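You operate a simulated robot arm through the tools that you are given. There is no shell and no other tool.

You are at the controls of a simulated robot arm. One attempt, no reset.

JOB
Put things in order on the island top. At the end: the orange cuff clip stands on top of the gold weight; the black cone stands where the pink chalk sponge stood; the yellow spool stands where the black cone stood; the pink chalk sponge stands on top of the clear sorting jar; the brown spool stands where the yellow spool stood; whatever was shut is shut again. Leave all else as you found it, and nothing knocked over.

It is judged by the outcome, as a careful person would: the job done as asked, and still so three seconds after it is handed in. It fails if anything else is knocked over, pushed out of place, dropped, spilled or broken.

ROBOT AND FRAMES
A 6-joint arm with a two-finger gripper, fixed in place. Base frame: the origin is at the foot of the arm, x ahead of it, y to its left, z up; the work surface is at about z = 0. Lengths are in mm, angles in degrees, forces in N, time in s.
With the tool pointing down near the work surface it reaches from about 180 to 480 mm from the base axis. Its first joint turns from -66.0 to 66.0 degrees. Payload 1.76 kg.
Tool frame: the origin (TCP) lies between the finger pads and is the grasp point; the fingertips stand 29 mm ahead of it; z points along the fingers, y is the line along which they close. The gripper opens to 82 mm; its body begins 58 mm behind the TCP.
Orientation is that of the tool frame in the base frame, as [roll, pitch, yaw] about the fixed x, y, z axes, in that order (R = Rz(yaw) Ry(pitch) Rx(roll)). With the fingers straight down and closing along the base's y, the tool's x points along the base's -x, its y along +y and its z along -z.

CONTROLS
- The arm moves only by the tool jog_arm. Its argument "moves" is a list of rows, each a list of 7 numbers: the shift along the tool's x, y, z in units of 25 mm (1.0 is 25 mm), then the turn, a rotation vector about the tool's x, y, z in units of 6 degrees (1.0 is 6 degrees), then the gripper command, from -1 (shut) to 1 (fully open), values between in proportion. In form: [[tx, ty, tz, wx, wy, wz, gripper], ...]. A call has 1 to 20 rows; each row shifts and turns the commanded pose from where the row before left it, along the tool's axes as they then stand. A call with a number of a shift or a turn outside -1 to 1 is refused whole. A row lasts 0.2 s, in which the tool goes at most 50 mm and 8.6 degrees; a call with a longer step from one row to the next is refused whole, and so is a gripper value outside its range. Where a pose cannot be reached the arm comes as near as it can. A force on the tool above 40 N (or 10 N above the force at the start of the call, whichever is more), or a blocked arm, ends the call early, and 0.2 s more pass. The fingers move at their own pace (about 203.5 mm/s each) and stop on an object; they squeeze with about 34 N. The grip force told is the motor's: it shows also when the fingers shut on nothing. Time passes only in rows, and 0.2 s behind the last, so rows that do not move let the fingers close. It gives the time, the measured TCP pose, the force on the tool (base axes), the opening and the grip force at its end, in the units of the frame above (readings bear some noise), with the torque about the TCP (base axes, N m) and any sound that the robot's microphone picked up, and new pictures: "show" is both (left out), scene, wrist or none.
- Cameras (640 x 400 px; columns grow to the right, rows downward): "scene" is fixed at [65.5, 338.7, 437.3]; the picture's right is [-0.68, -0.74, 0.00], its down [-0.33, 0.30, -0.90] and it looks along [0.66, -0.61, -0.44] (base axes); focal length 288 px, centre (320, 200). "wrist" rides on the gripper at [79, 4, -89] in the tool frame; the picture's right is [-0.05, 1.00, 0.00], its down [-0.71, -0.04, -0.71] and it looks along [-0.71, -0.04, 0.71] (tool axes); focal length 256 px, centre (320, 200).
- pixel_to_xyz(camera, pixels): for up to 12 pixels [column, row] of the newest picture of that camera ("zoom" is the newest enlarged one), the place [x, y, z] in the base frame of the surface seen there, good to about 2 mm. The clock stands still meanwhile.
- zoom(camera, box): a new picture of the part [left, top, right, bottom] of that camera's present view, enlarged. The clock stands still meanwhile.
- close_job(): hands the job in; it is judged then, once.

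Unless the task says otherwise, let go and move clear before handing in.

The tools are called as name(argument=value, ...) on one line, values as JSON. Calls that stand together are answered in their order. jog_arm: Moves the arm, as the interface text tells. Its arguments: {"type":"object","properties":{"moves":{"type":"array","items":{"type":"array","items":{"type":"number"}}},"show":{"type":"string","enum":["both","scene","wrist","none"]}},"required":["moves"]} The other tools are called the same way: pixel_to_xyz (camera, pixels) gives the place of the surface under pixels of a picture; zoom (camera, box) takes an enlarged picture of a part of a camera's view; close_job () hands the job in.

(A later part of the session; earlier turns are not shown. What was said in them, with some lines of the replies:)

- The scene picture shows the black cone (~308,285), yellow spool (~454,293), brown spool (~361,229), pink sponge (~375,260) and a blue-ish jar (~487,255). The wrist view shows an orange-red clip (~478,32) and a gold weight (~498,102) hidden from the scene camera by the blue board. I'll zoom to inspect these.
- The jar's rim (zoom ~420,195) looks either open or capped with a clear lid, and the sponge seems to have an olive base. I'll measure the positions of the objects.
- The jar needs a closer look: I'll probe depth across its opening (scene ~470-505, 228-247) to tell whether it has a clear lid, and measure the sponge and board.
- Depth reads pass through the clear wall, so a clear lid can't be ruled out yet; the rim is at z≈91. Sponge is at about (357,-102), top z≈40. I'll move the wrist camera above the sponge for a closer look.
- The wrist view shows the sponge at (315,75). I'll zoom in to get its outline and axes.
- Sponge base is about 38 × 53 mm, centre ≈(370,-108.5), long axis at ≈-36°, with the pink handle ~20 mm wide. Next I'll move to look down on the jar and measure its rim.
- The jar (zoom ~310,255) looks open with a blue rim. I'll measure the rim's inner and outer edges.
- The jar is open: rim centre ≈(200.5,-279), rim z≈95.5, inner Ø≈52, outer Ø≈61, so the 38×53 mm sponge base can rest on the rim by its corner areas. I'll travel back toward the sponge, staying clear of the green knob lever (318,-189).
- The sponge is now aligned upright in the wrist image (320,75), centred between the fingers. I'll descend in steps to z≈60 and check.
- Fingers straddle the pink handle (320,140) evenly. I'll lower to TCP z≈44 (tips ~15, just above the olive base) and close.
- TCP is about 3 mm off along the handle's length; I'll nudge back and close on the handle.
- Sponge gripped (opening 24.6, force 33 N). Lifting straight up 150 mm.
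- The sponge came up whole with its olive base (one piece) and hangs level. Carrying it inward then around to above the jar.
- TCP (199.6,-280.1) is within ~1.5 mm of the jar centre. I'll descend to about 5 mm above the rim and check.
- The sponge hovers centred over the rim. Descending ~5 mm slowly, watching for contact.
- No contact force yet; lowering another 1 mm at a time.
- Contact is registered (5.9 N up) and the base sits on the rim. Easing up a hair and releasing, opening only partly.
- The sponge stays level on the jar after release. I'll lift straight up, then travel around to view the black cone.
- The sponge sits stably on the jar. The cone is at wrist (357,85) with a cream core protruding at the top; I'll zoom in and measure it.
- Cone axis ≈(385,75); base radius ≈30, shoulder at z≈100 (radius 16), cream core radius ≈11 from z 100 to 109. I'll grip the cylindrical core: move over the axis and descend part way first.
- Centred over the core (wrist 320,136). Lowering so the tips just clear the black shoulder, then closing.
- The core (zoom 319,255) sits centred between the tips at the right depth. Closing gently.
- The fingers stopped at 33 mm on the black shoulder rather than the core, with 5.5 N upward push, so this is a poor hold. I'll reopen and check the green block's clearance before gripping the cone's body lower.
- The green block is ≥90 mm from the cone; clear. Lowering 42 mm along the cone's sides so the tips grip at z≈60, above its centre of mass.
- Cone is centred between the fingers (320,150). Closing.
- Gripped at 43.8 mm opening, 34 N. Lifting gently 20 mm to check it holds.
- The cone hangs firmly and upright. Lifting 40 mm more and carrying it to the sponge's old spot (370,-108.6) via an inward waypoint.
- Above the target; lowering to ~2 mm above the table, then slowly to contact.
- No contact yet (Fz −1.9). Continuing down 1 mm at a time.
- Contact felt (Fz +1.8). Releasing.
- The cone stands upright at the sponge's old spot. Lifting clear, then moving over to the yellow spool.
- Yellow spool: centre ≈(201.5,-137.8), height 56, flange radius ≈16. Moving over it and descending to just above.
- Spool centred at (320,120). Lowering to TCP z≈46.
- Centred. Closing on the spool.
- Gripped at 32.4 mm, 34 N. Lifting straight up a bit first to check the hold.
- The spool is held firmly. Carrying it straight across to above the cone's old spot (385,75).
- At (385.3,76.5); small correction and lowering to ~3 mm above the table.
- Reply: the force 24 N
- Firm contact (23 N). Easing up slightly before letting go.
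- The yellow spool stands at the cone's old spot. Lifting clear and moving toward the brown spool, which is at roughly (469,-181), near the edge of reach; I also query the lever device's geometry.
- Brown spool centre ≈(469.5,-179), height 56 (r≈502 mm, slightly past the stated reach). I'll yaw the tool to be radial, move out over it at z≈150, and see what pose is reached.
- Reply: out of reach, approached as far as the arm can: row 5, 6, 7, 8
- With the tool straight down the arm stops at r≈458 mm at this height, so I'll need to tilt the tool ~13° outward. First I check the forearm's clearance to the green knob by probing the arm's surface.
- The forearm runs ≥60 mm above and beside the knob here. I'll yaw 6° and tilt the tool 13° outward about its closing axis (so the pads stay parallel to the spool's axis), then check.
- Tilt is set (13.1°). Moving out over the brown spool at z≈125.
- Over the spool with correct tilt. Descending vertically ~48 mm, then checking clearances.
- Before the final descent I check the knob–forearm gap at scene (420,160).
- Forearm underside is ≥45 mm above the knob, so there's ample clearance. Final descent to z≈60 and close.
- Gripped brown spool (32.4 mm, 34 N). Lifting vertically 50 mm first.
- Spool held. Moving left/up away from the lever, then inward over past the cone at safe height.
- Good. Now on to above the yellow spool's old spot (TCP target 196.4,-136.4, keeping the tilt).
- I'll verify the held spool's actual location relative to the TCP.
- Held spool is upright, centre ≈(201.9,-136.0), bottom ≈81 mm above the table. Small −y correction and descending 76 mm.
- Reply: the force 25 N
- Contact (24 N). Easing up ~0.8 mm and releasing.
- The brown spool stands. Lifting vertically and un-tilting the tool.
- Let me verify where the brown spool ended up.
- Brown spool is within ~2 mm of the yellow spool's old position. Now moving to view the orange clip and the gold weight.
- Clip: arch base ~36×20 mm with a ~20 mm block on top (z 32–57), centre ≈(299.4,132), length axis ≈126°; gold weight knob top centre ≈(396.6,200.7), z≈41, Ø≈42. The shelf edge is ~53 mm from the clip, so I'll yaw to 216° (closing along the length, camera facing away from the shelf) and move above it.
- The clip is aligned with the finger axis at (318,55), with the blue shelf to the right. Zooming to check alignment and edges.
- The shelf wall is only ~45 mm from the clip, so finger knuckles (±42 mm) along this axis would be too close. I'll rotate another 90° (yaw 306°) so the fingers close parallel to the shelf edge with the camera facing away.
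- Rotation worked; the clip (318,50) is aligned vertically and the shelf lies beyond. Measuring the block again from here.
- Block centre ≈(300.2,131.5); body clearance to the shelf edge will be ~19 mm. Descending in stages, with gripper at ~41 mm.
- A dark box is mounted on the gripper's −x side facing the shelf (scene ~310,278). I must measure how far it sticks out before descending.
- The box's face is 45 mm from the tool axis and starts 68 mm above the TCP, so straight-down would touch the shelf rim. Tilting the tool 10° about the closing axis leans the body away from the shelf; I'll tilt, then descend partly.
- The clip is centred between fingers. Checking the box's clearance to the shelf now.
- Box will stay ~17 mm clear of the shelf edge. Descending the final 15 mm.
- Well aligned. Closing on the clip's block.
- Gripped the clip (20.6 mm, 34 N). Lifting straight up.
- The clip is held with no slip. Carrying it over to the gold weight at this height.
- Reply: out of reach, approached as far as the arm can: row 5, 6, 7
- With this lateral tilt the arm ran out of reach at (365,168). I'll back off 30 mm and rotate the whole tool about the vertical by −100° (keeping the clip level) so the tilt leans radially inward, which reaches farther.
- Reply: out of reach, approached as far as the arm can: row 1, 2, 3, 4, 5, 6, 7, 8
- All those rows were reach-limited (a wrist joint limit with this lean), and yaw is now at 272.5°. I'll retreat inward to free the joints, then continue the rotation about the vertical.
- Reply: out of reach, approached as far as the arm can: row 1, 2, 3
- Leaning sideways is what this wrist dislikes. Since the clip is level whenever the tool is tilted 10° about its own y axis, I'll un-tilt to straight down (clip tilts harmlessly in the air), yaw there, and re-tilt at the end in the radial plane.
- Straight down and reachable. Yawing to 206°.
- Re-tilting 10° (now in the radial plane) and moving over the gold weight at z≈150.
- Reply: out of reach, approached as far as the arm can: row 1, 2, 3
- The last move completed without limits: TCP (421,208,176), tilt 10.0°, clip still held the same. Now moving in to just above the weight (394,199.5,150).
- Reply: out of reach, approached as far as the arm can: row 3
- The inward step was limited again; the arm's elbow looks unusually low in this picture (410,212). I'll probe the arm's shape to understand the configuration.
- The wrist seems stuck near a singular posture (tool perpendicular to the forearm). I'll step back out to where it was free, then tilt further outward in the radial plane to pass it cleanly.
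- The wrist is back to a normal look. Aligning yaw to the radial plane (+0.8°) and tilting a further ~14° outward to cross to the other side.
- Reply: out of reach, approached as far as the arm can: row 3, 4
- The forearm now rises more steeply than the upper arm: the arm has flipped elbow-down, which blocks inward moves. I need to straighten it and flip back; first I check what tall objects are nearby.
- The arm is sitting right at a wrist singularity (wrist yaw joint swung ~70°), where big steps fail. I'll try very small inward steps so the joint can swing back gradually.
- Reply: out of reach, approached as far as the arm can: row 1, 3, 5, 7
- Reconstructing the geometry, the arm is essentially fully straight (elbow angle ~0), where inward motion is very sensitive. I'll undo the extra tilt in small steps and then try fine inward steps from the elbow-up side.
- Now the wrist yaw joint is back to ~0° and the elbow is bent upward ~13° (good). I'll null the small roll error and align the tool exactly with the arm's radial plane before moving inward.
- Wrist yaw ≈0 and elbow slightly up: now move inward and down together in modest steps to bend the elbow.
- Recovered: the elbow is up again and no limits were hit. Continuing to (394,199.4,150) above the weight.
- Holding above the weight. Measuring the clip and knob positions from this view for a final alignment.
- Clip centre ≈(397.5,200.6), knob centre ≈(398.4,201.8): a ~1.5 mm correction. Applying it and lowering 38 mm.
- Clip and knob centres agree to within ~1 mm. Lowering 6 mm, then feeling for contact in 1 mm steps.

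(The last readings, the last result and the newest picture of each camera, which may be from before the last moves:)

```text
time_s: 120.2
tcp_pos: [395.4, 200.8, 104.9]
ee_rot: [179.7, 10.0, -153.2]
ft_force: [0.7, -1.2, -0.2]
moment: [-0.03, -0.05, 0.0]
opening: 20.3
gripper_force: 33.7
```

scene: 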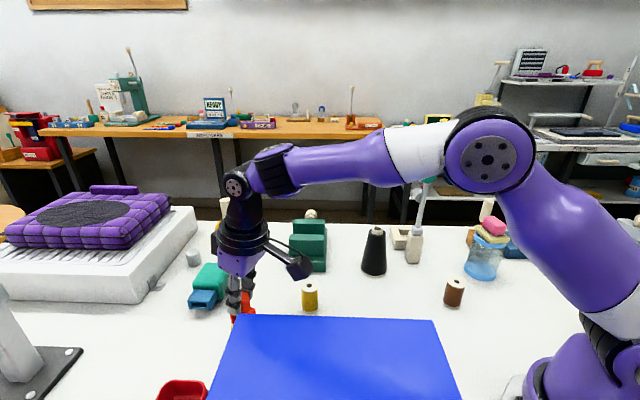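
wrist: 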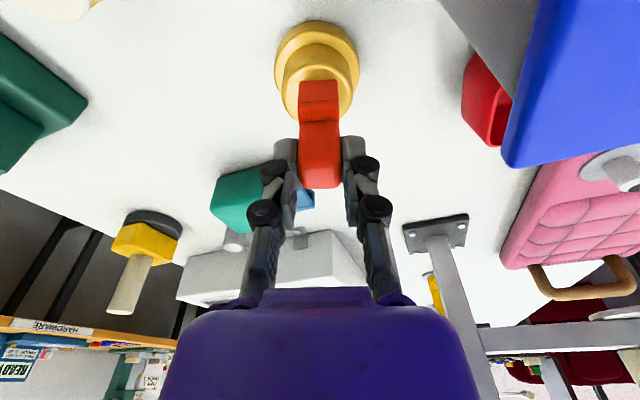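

jog_arm(moves=[[0.006, 0, 0.03, 0, 0, 0, -1], [0, 0, 0, 0, 0, 0, -1]], show="none")

```text
time_s: 120.8
tcp_pos: [395.8, 201.3, 105.8]
ee_rot: [179.8, 9.9, -153.2]
ft_force: [-0.4, 0.2, -0.2]
moment: [0.04, -0.01, 0.02]
opening: 20.5
gripper_force: 34.2
```

jog_arm(moves=[[0.006, 0, 0.03, 0, 0, 0, -1], [0, 0, 0, 0, 0, 0, -1]], show="none")

```text
time_s: 121.4
tcp_pos: [395.0, 201.6, 104.0]
ee_rot: [179.8, 10.1, -153.2]
ft_force: [-1.6, -0.1, 4.9]
moment: [-0.04, 0.08, 0.01]
opening: 20.6
gripper_force: 33.9
```

Contact (4.9 N). Checking the seat before letting go.

zoom(camera="wrist", box=[250, 20, 390, 200])

jog_arm(moves=[[0, 0, 0, 0, 0, 0, -0.4], [0, 0, 0, 0, 0, 0, -0.15], [0, 0, 0, 0, 0, 0, 0], [0, 0, 0, 0, 0, 0, 0]])

zoom(camera="wrist", box=[250, 20, 390, 200])

```text
2.22 times, centred on (320, 110) of wrist
```

zoom: 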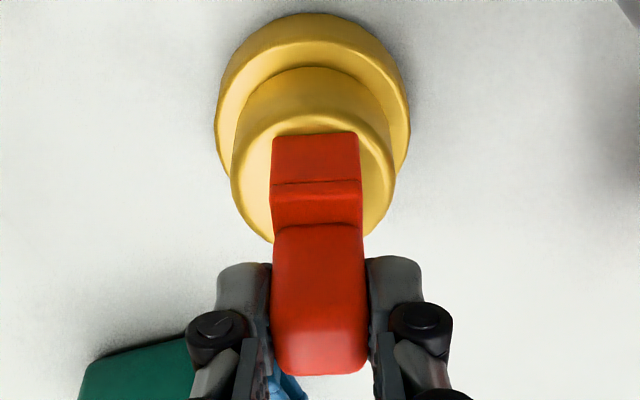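

```text
time_s: 122.4
tcp_pos: [395.6, 200.5, 104.9]
ee_rot: [179.8, 10.1, -153.1]
ft_force: [-0.6, 0.6, -0.7]
moment: [0.01, 0.0, 0.02]
opening: 41.1
gripper_force: 0.1
```

scene: 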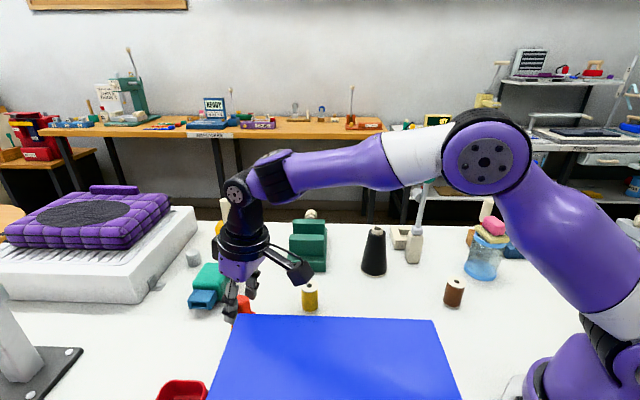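
wrist: 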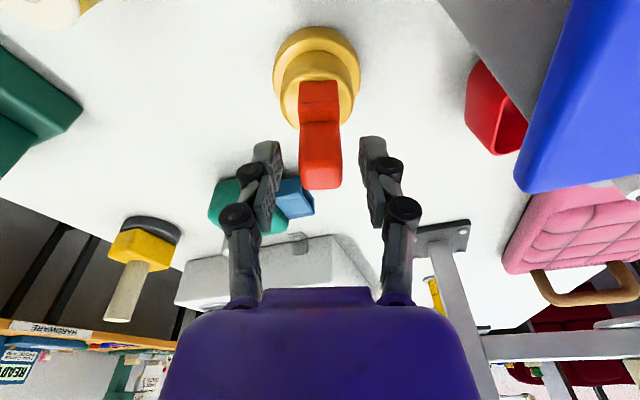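

```text
2.22 times, centred on (320, 110) of wrist
```

zoom: 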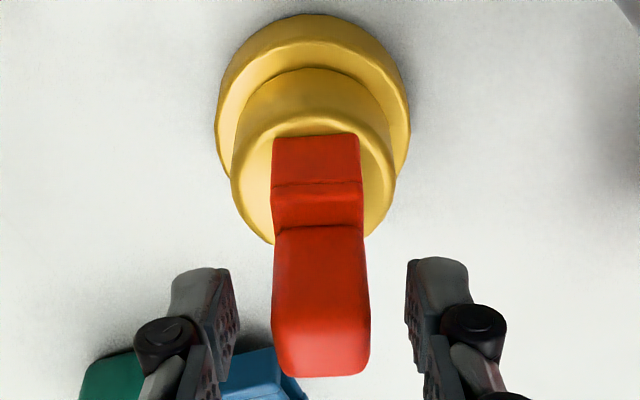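

The clip stands on the knob. Lifting straight up between the fingers' clearance.

jog_arm(moves=[[-0.052, 0, -0.295, 0, 0, 0, 0.0], [-0.104, 0, -0.591, 0, 0, 0, 0.0], [-0.104, 0, -0.591, 0, 0, 0, 0.0], [-0.052, 0, -0.295, 0, 0, 0, 0.0], [0, 0, 0, 0, 0, 0, 0.0]])

zoom(camera="wrist", box=[250, 0, 390, 140])

```text
time_s: 123.6
tcp_pos: [395.6, 201.5, 148.9]
ee_rot: [179.7, 10.0, -153.2]
ft_force: [0.5, -0.4, 0.1]
moment: [-0.03, 0.0, -0.08]
opening: 41.1
gripper_force: 0.1
```

scene: 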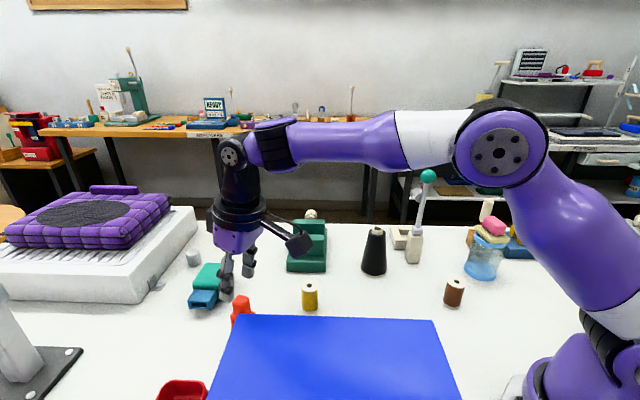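
wrist: 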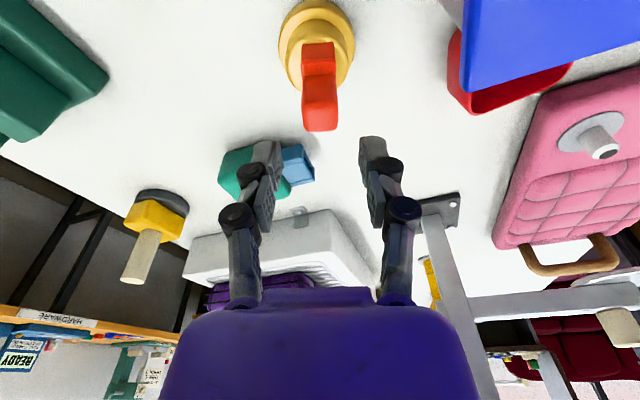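

```text
2.86 times, centred on (320, 70) of wrist
```

zoom: 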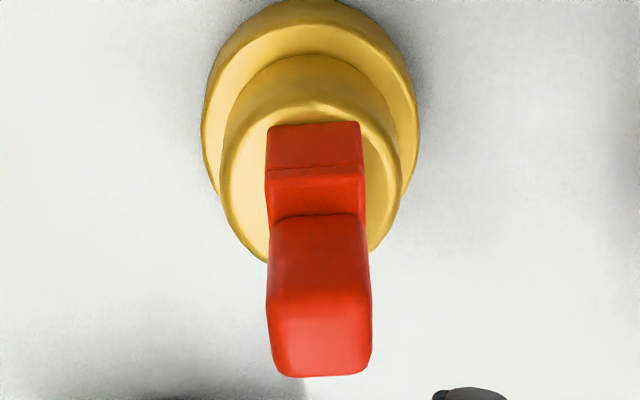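

The clip stands level on the gold weight. Moving inward and up, away from it, to verify the other placements.

jog_arm(moves=[[0.642, -0.446, -0.52, 0, 0, 0, 0.0], [0.642, -0.446, -0.52, 0, 0, 0, 0.0], [0.642, -0.446, -0.52, 0, 0, 0, 0.0], [0.642, -0.446, -0.52, 0, 0, 0, 0.0], [0.642, -0.446, -0.52, 0, 0, 0, 0.0], [0, 0, 0, 0, 0.833, 0, 0.0], [0, 0, 0, 0, 0.833, 0, 0.0], [0, 0, 0, 0, 0, 0, 0.0]])

zoom(camera="scene", box=[180, 180, 400, 330])

```text
time_s: 125.4
tcp_pos: [340.1, 109.5, 198.7]
ee_rot: [179.8, -0.1, -153.2]
ft_force: [0.3, 0.5, -0.1]
moment: [0.01, 0.02, -0.03]
opening: 41.2
gripper_force: 0.0
```

scene: 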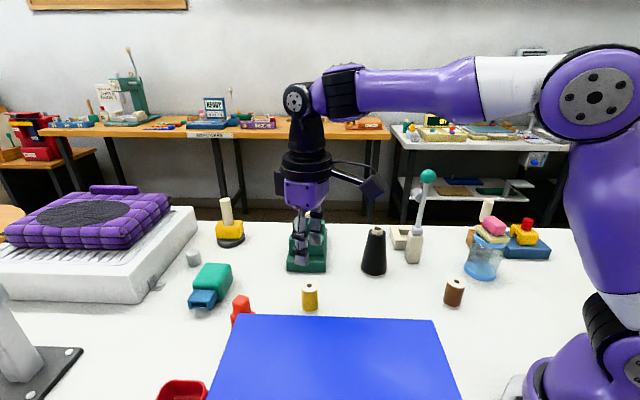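
wrist: 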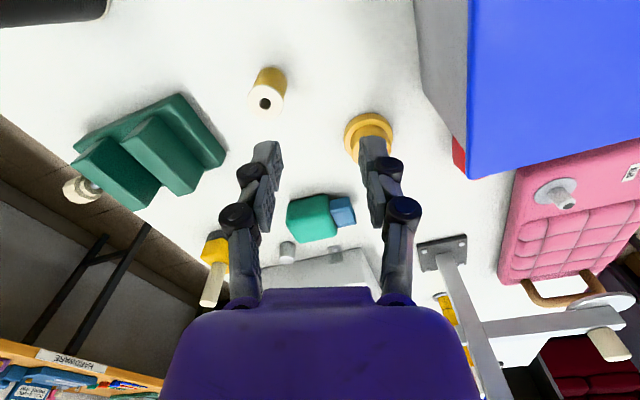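

```text
2.67 times, centred on (290, 255) of scene
```

zoom: 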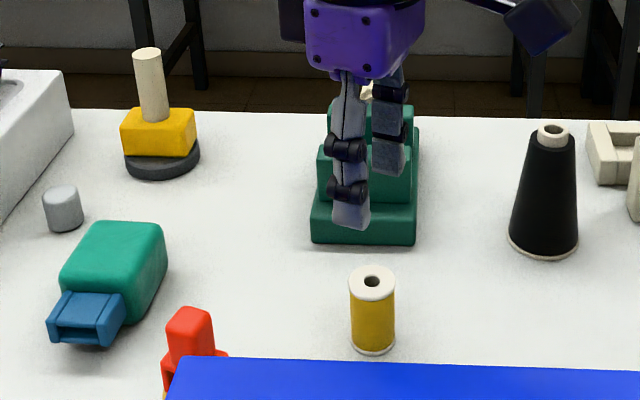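

Everything looks upright. I'll measure the yellow spool's position from the wrist view (268,92) against the cone's original spot (385,75).

zoom(camera="wrist", box=[230, 55, 310, 130])

```text
5.33 times, centred on (270, 92) of wrist
```

zoom: 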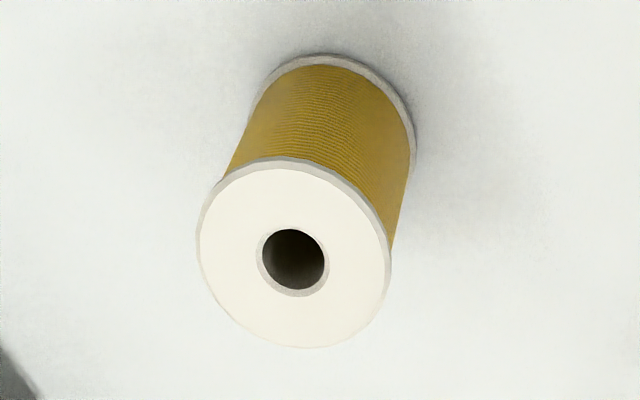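

pixel_to_xyz(camera="zoom", pixels=[[202, 255], [385, 265], [275, 170], [300, 343], [225, 195], [370, 325], [350, 195], [230, 315]])

pixel_to_xyz(camera="scene", pixels=[[370, 230], [381, 230], [375, 228], [375, 233], [362, 268], [385, 268], [374, 275], [367, 235], [382, 235]])

```text
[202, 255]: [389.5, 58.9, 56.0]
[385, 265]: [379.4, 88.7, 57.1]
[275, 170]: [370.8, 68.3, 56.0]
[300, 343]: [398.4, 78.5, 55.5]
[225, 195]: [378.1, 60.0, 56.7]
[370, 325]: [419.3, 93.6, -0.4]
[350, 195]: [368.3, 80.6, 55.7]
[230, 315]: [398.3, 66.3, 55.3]
```

```text
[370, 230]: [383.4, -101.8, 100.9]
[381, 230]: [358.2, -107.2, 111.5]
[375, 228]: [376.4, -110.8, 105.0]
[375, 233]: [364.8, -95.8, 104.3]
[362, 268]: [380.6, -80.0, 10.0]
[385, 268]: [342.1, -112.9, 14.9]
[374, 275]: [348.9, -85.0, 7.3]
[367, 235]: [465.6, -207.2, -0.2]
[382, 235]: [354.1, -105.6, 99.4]
```

Yellow spool is at (384.4,73.6), within ~1.5 mm of the cone's old spot; cone centre ≈(369.5,-108). Retreating up to the starting area and taking final pictures.

jog_arm(moves=[[0, 0, -0.8, 0, 0, 0, 0.0], [0.5, -0.5, -0.6, 0, 0, 0, 0.0], [0.75, -0.8, -0.5, 0, 0, 0, 0.0], [0.75, -0.8, -0.5, 0, 0, 0, 0.0], [0.75, -0.8, -0.5, 0, 0, 0, 0.0], [0.75, -0.8, -0.5, 0, 0, 0, 0.0], [0.75, -0.8, -0.5, 0, 0, 0, 0.0], [0.75, -0.8, -0.4, 0, 0, 0, 0.0], [0, 0, 0, 0, 0, 0, 0.0]])

zoom(camera="scene", box=[180, 190, 380, 330])

zoom(camera="scene", box=[340, 190, 580, 330])

```text
time_s: 127.4
tcp_pos: [287.9, -64.9, 307.3]
ee_rot: [179.8, 0.0, -153.2]
ft_force: [0.3, -0.1, -0.4]
moment: [0.01, -0.01, -0.02]
opening: 40.9
gripper_force: 0.0
```

scene: 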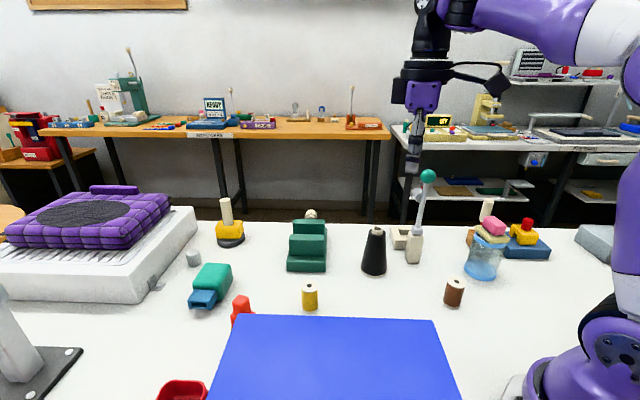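
wrist: 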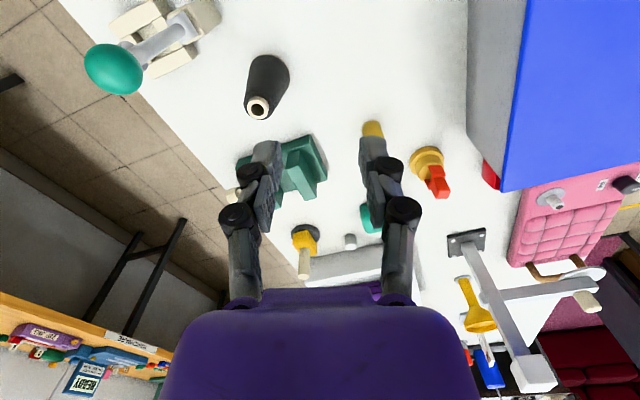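

```text
2.86 times, centred on (280, 260) of scene
```

zoom: 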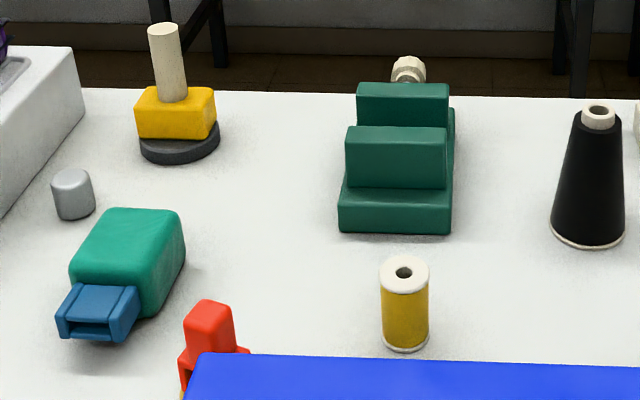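

```text
2.67 times, centred on (460, 260) of scene
```

zoom: 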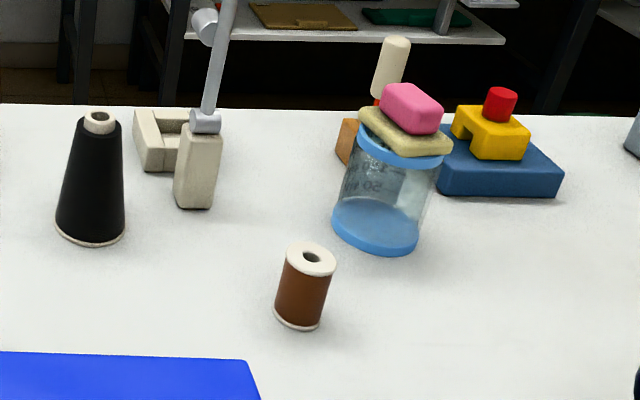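

The final pictures show all five placements done and upright:
- The clip is on the gold weight (scene 241,308).
- The cone is at the sponge's spot (374,252).
- The yellow spool is at the cone's spot (310,297).
- The sponge is on the jar (490,230).
- The brown spool is at the yellow spool's spot (454,293).

Nothing was opened, the other objects look undisturbed, and the arm is clear, so I'm handing in.

close_job()

```text
The job is handed in.
```

The job is handed in, and all five moves are done. In the last pictures everything stands upright and the arm is clear of the table. I have no verdict from the judging yet.

| Item | Where it stands now | How close |
|---|---|---|
| Orange cuff clip | On top of the gold weight's knob | Centred to about 1–2 mm, level |
| Black cone | Where the pink sponge stood | About 1 mm off |
| Yellow spool | Where the black cone stood | About 1.5 mm off |
| Pink chalk sponge | On the rim of the clear sorting jar | About 1 mm off centre, resting level |
| Brown spool | Where the yellow spool stood | About 2 mm off |

- **Jar:** it has no lid, so the sponge rests by its corners on the open rim.
- **Shut things:** I opened nothing, so there was nothing to shut again.
- **Other objects:** none look moved or knocked over in the last pictures. I did not measure them one by one.
- **Clip carry:** the arm over-extended on the way to the weight and I had to work it free. The clip stayed gripped throughout and I re-aligned it before setting it down.
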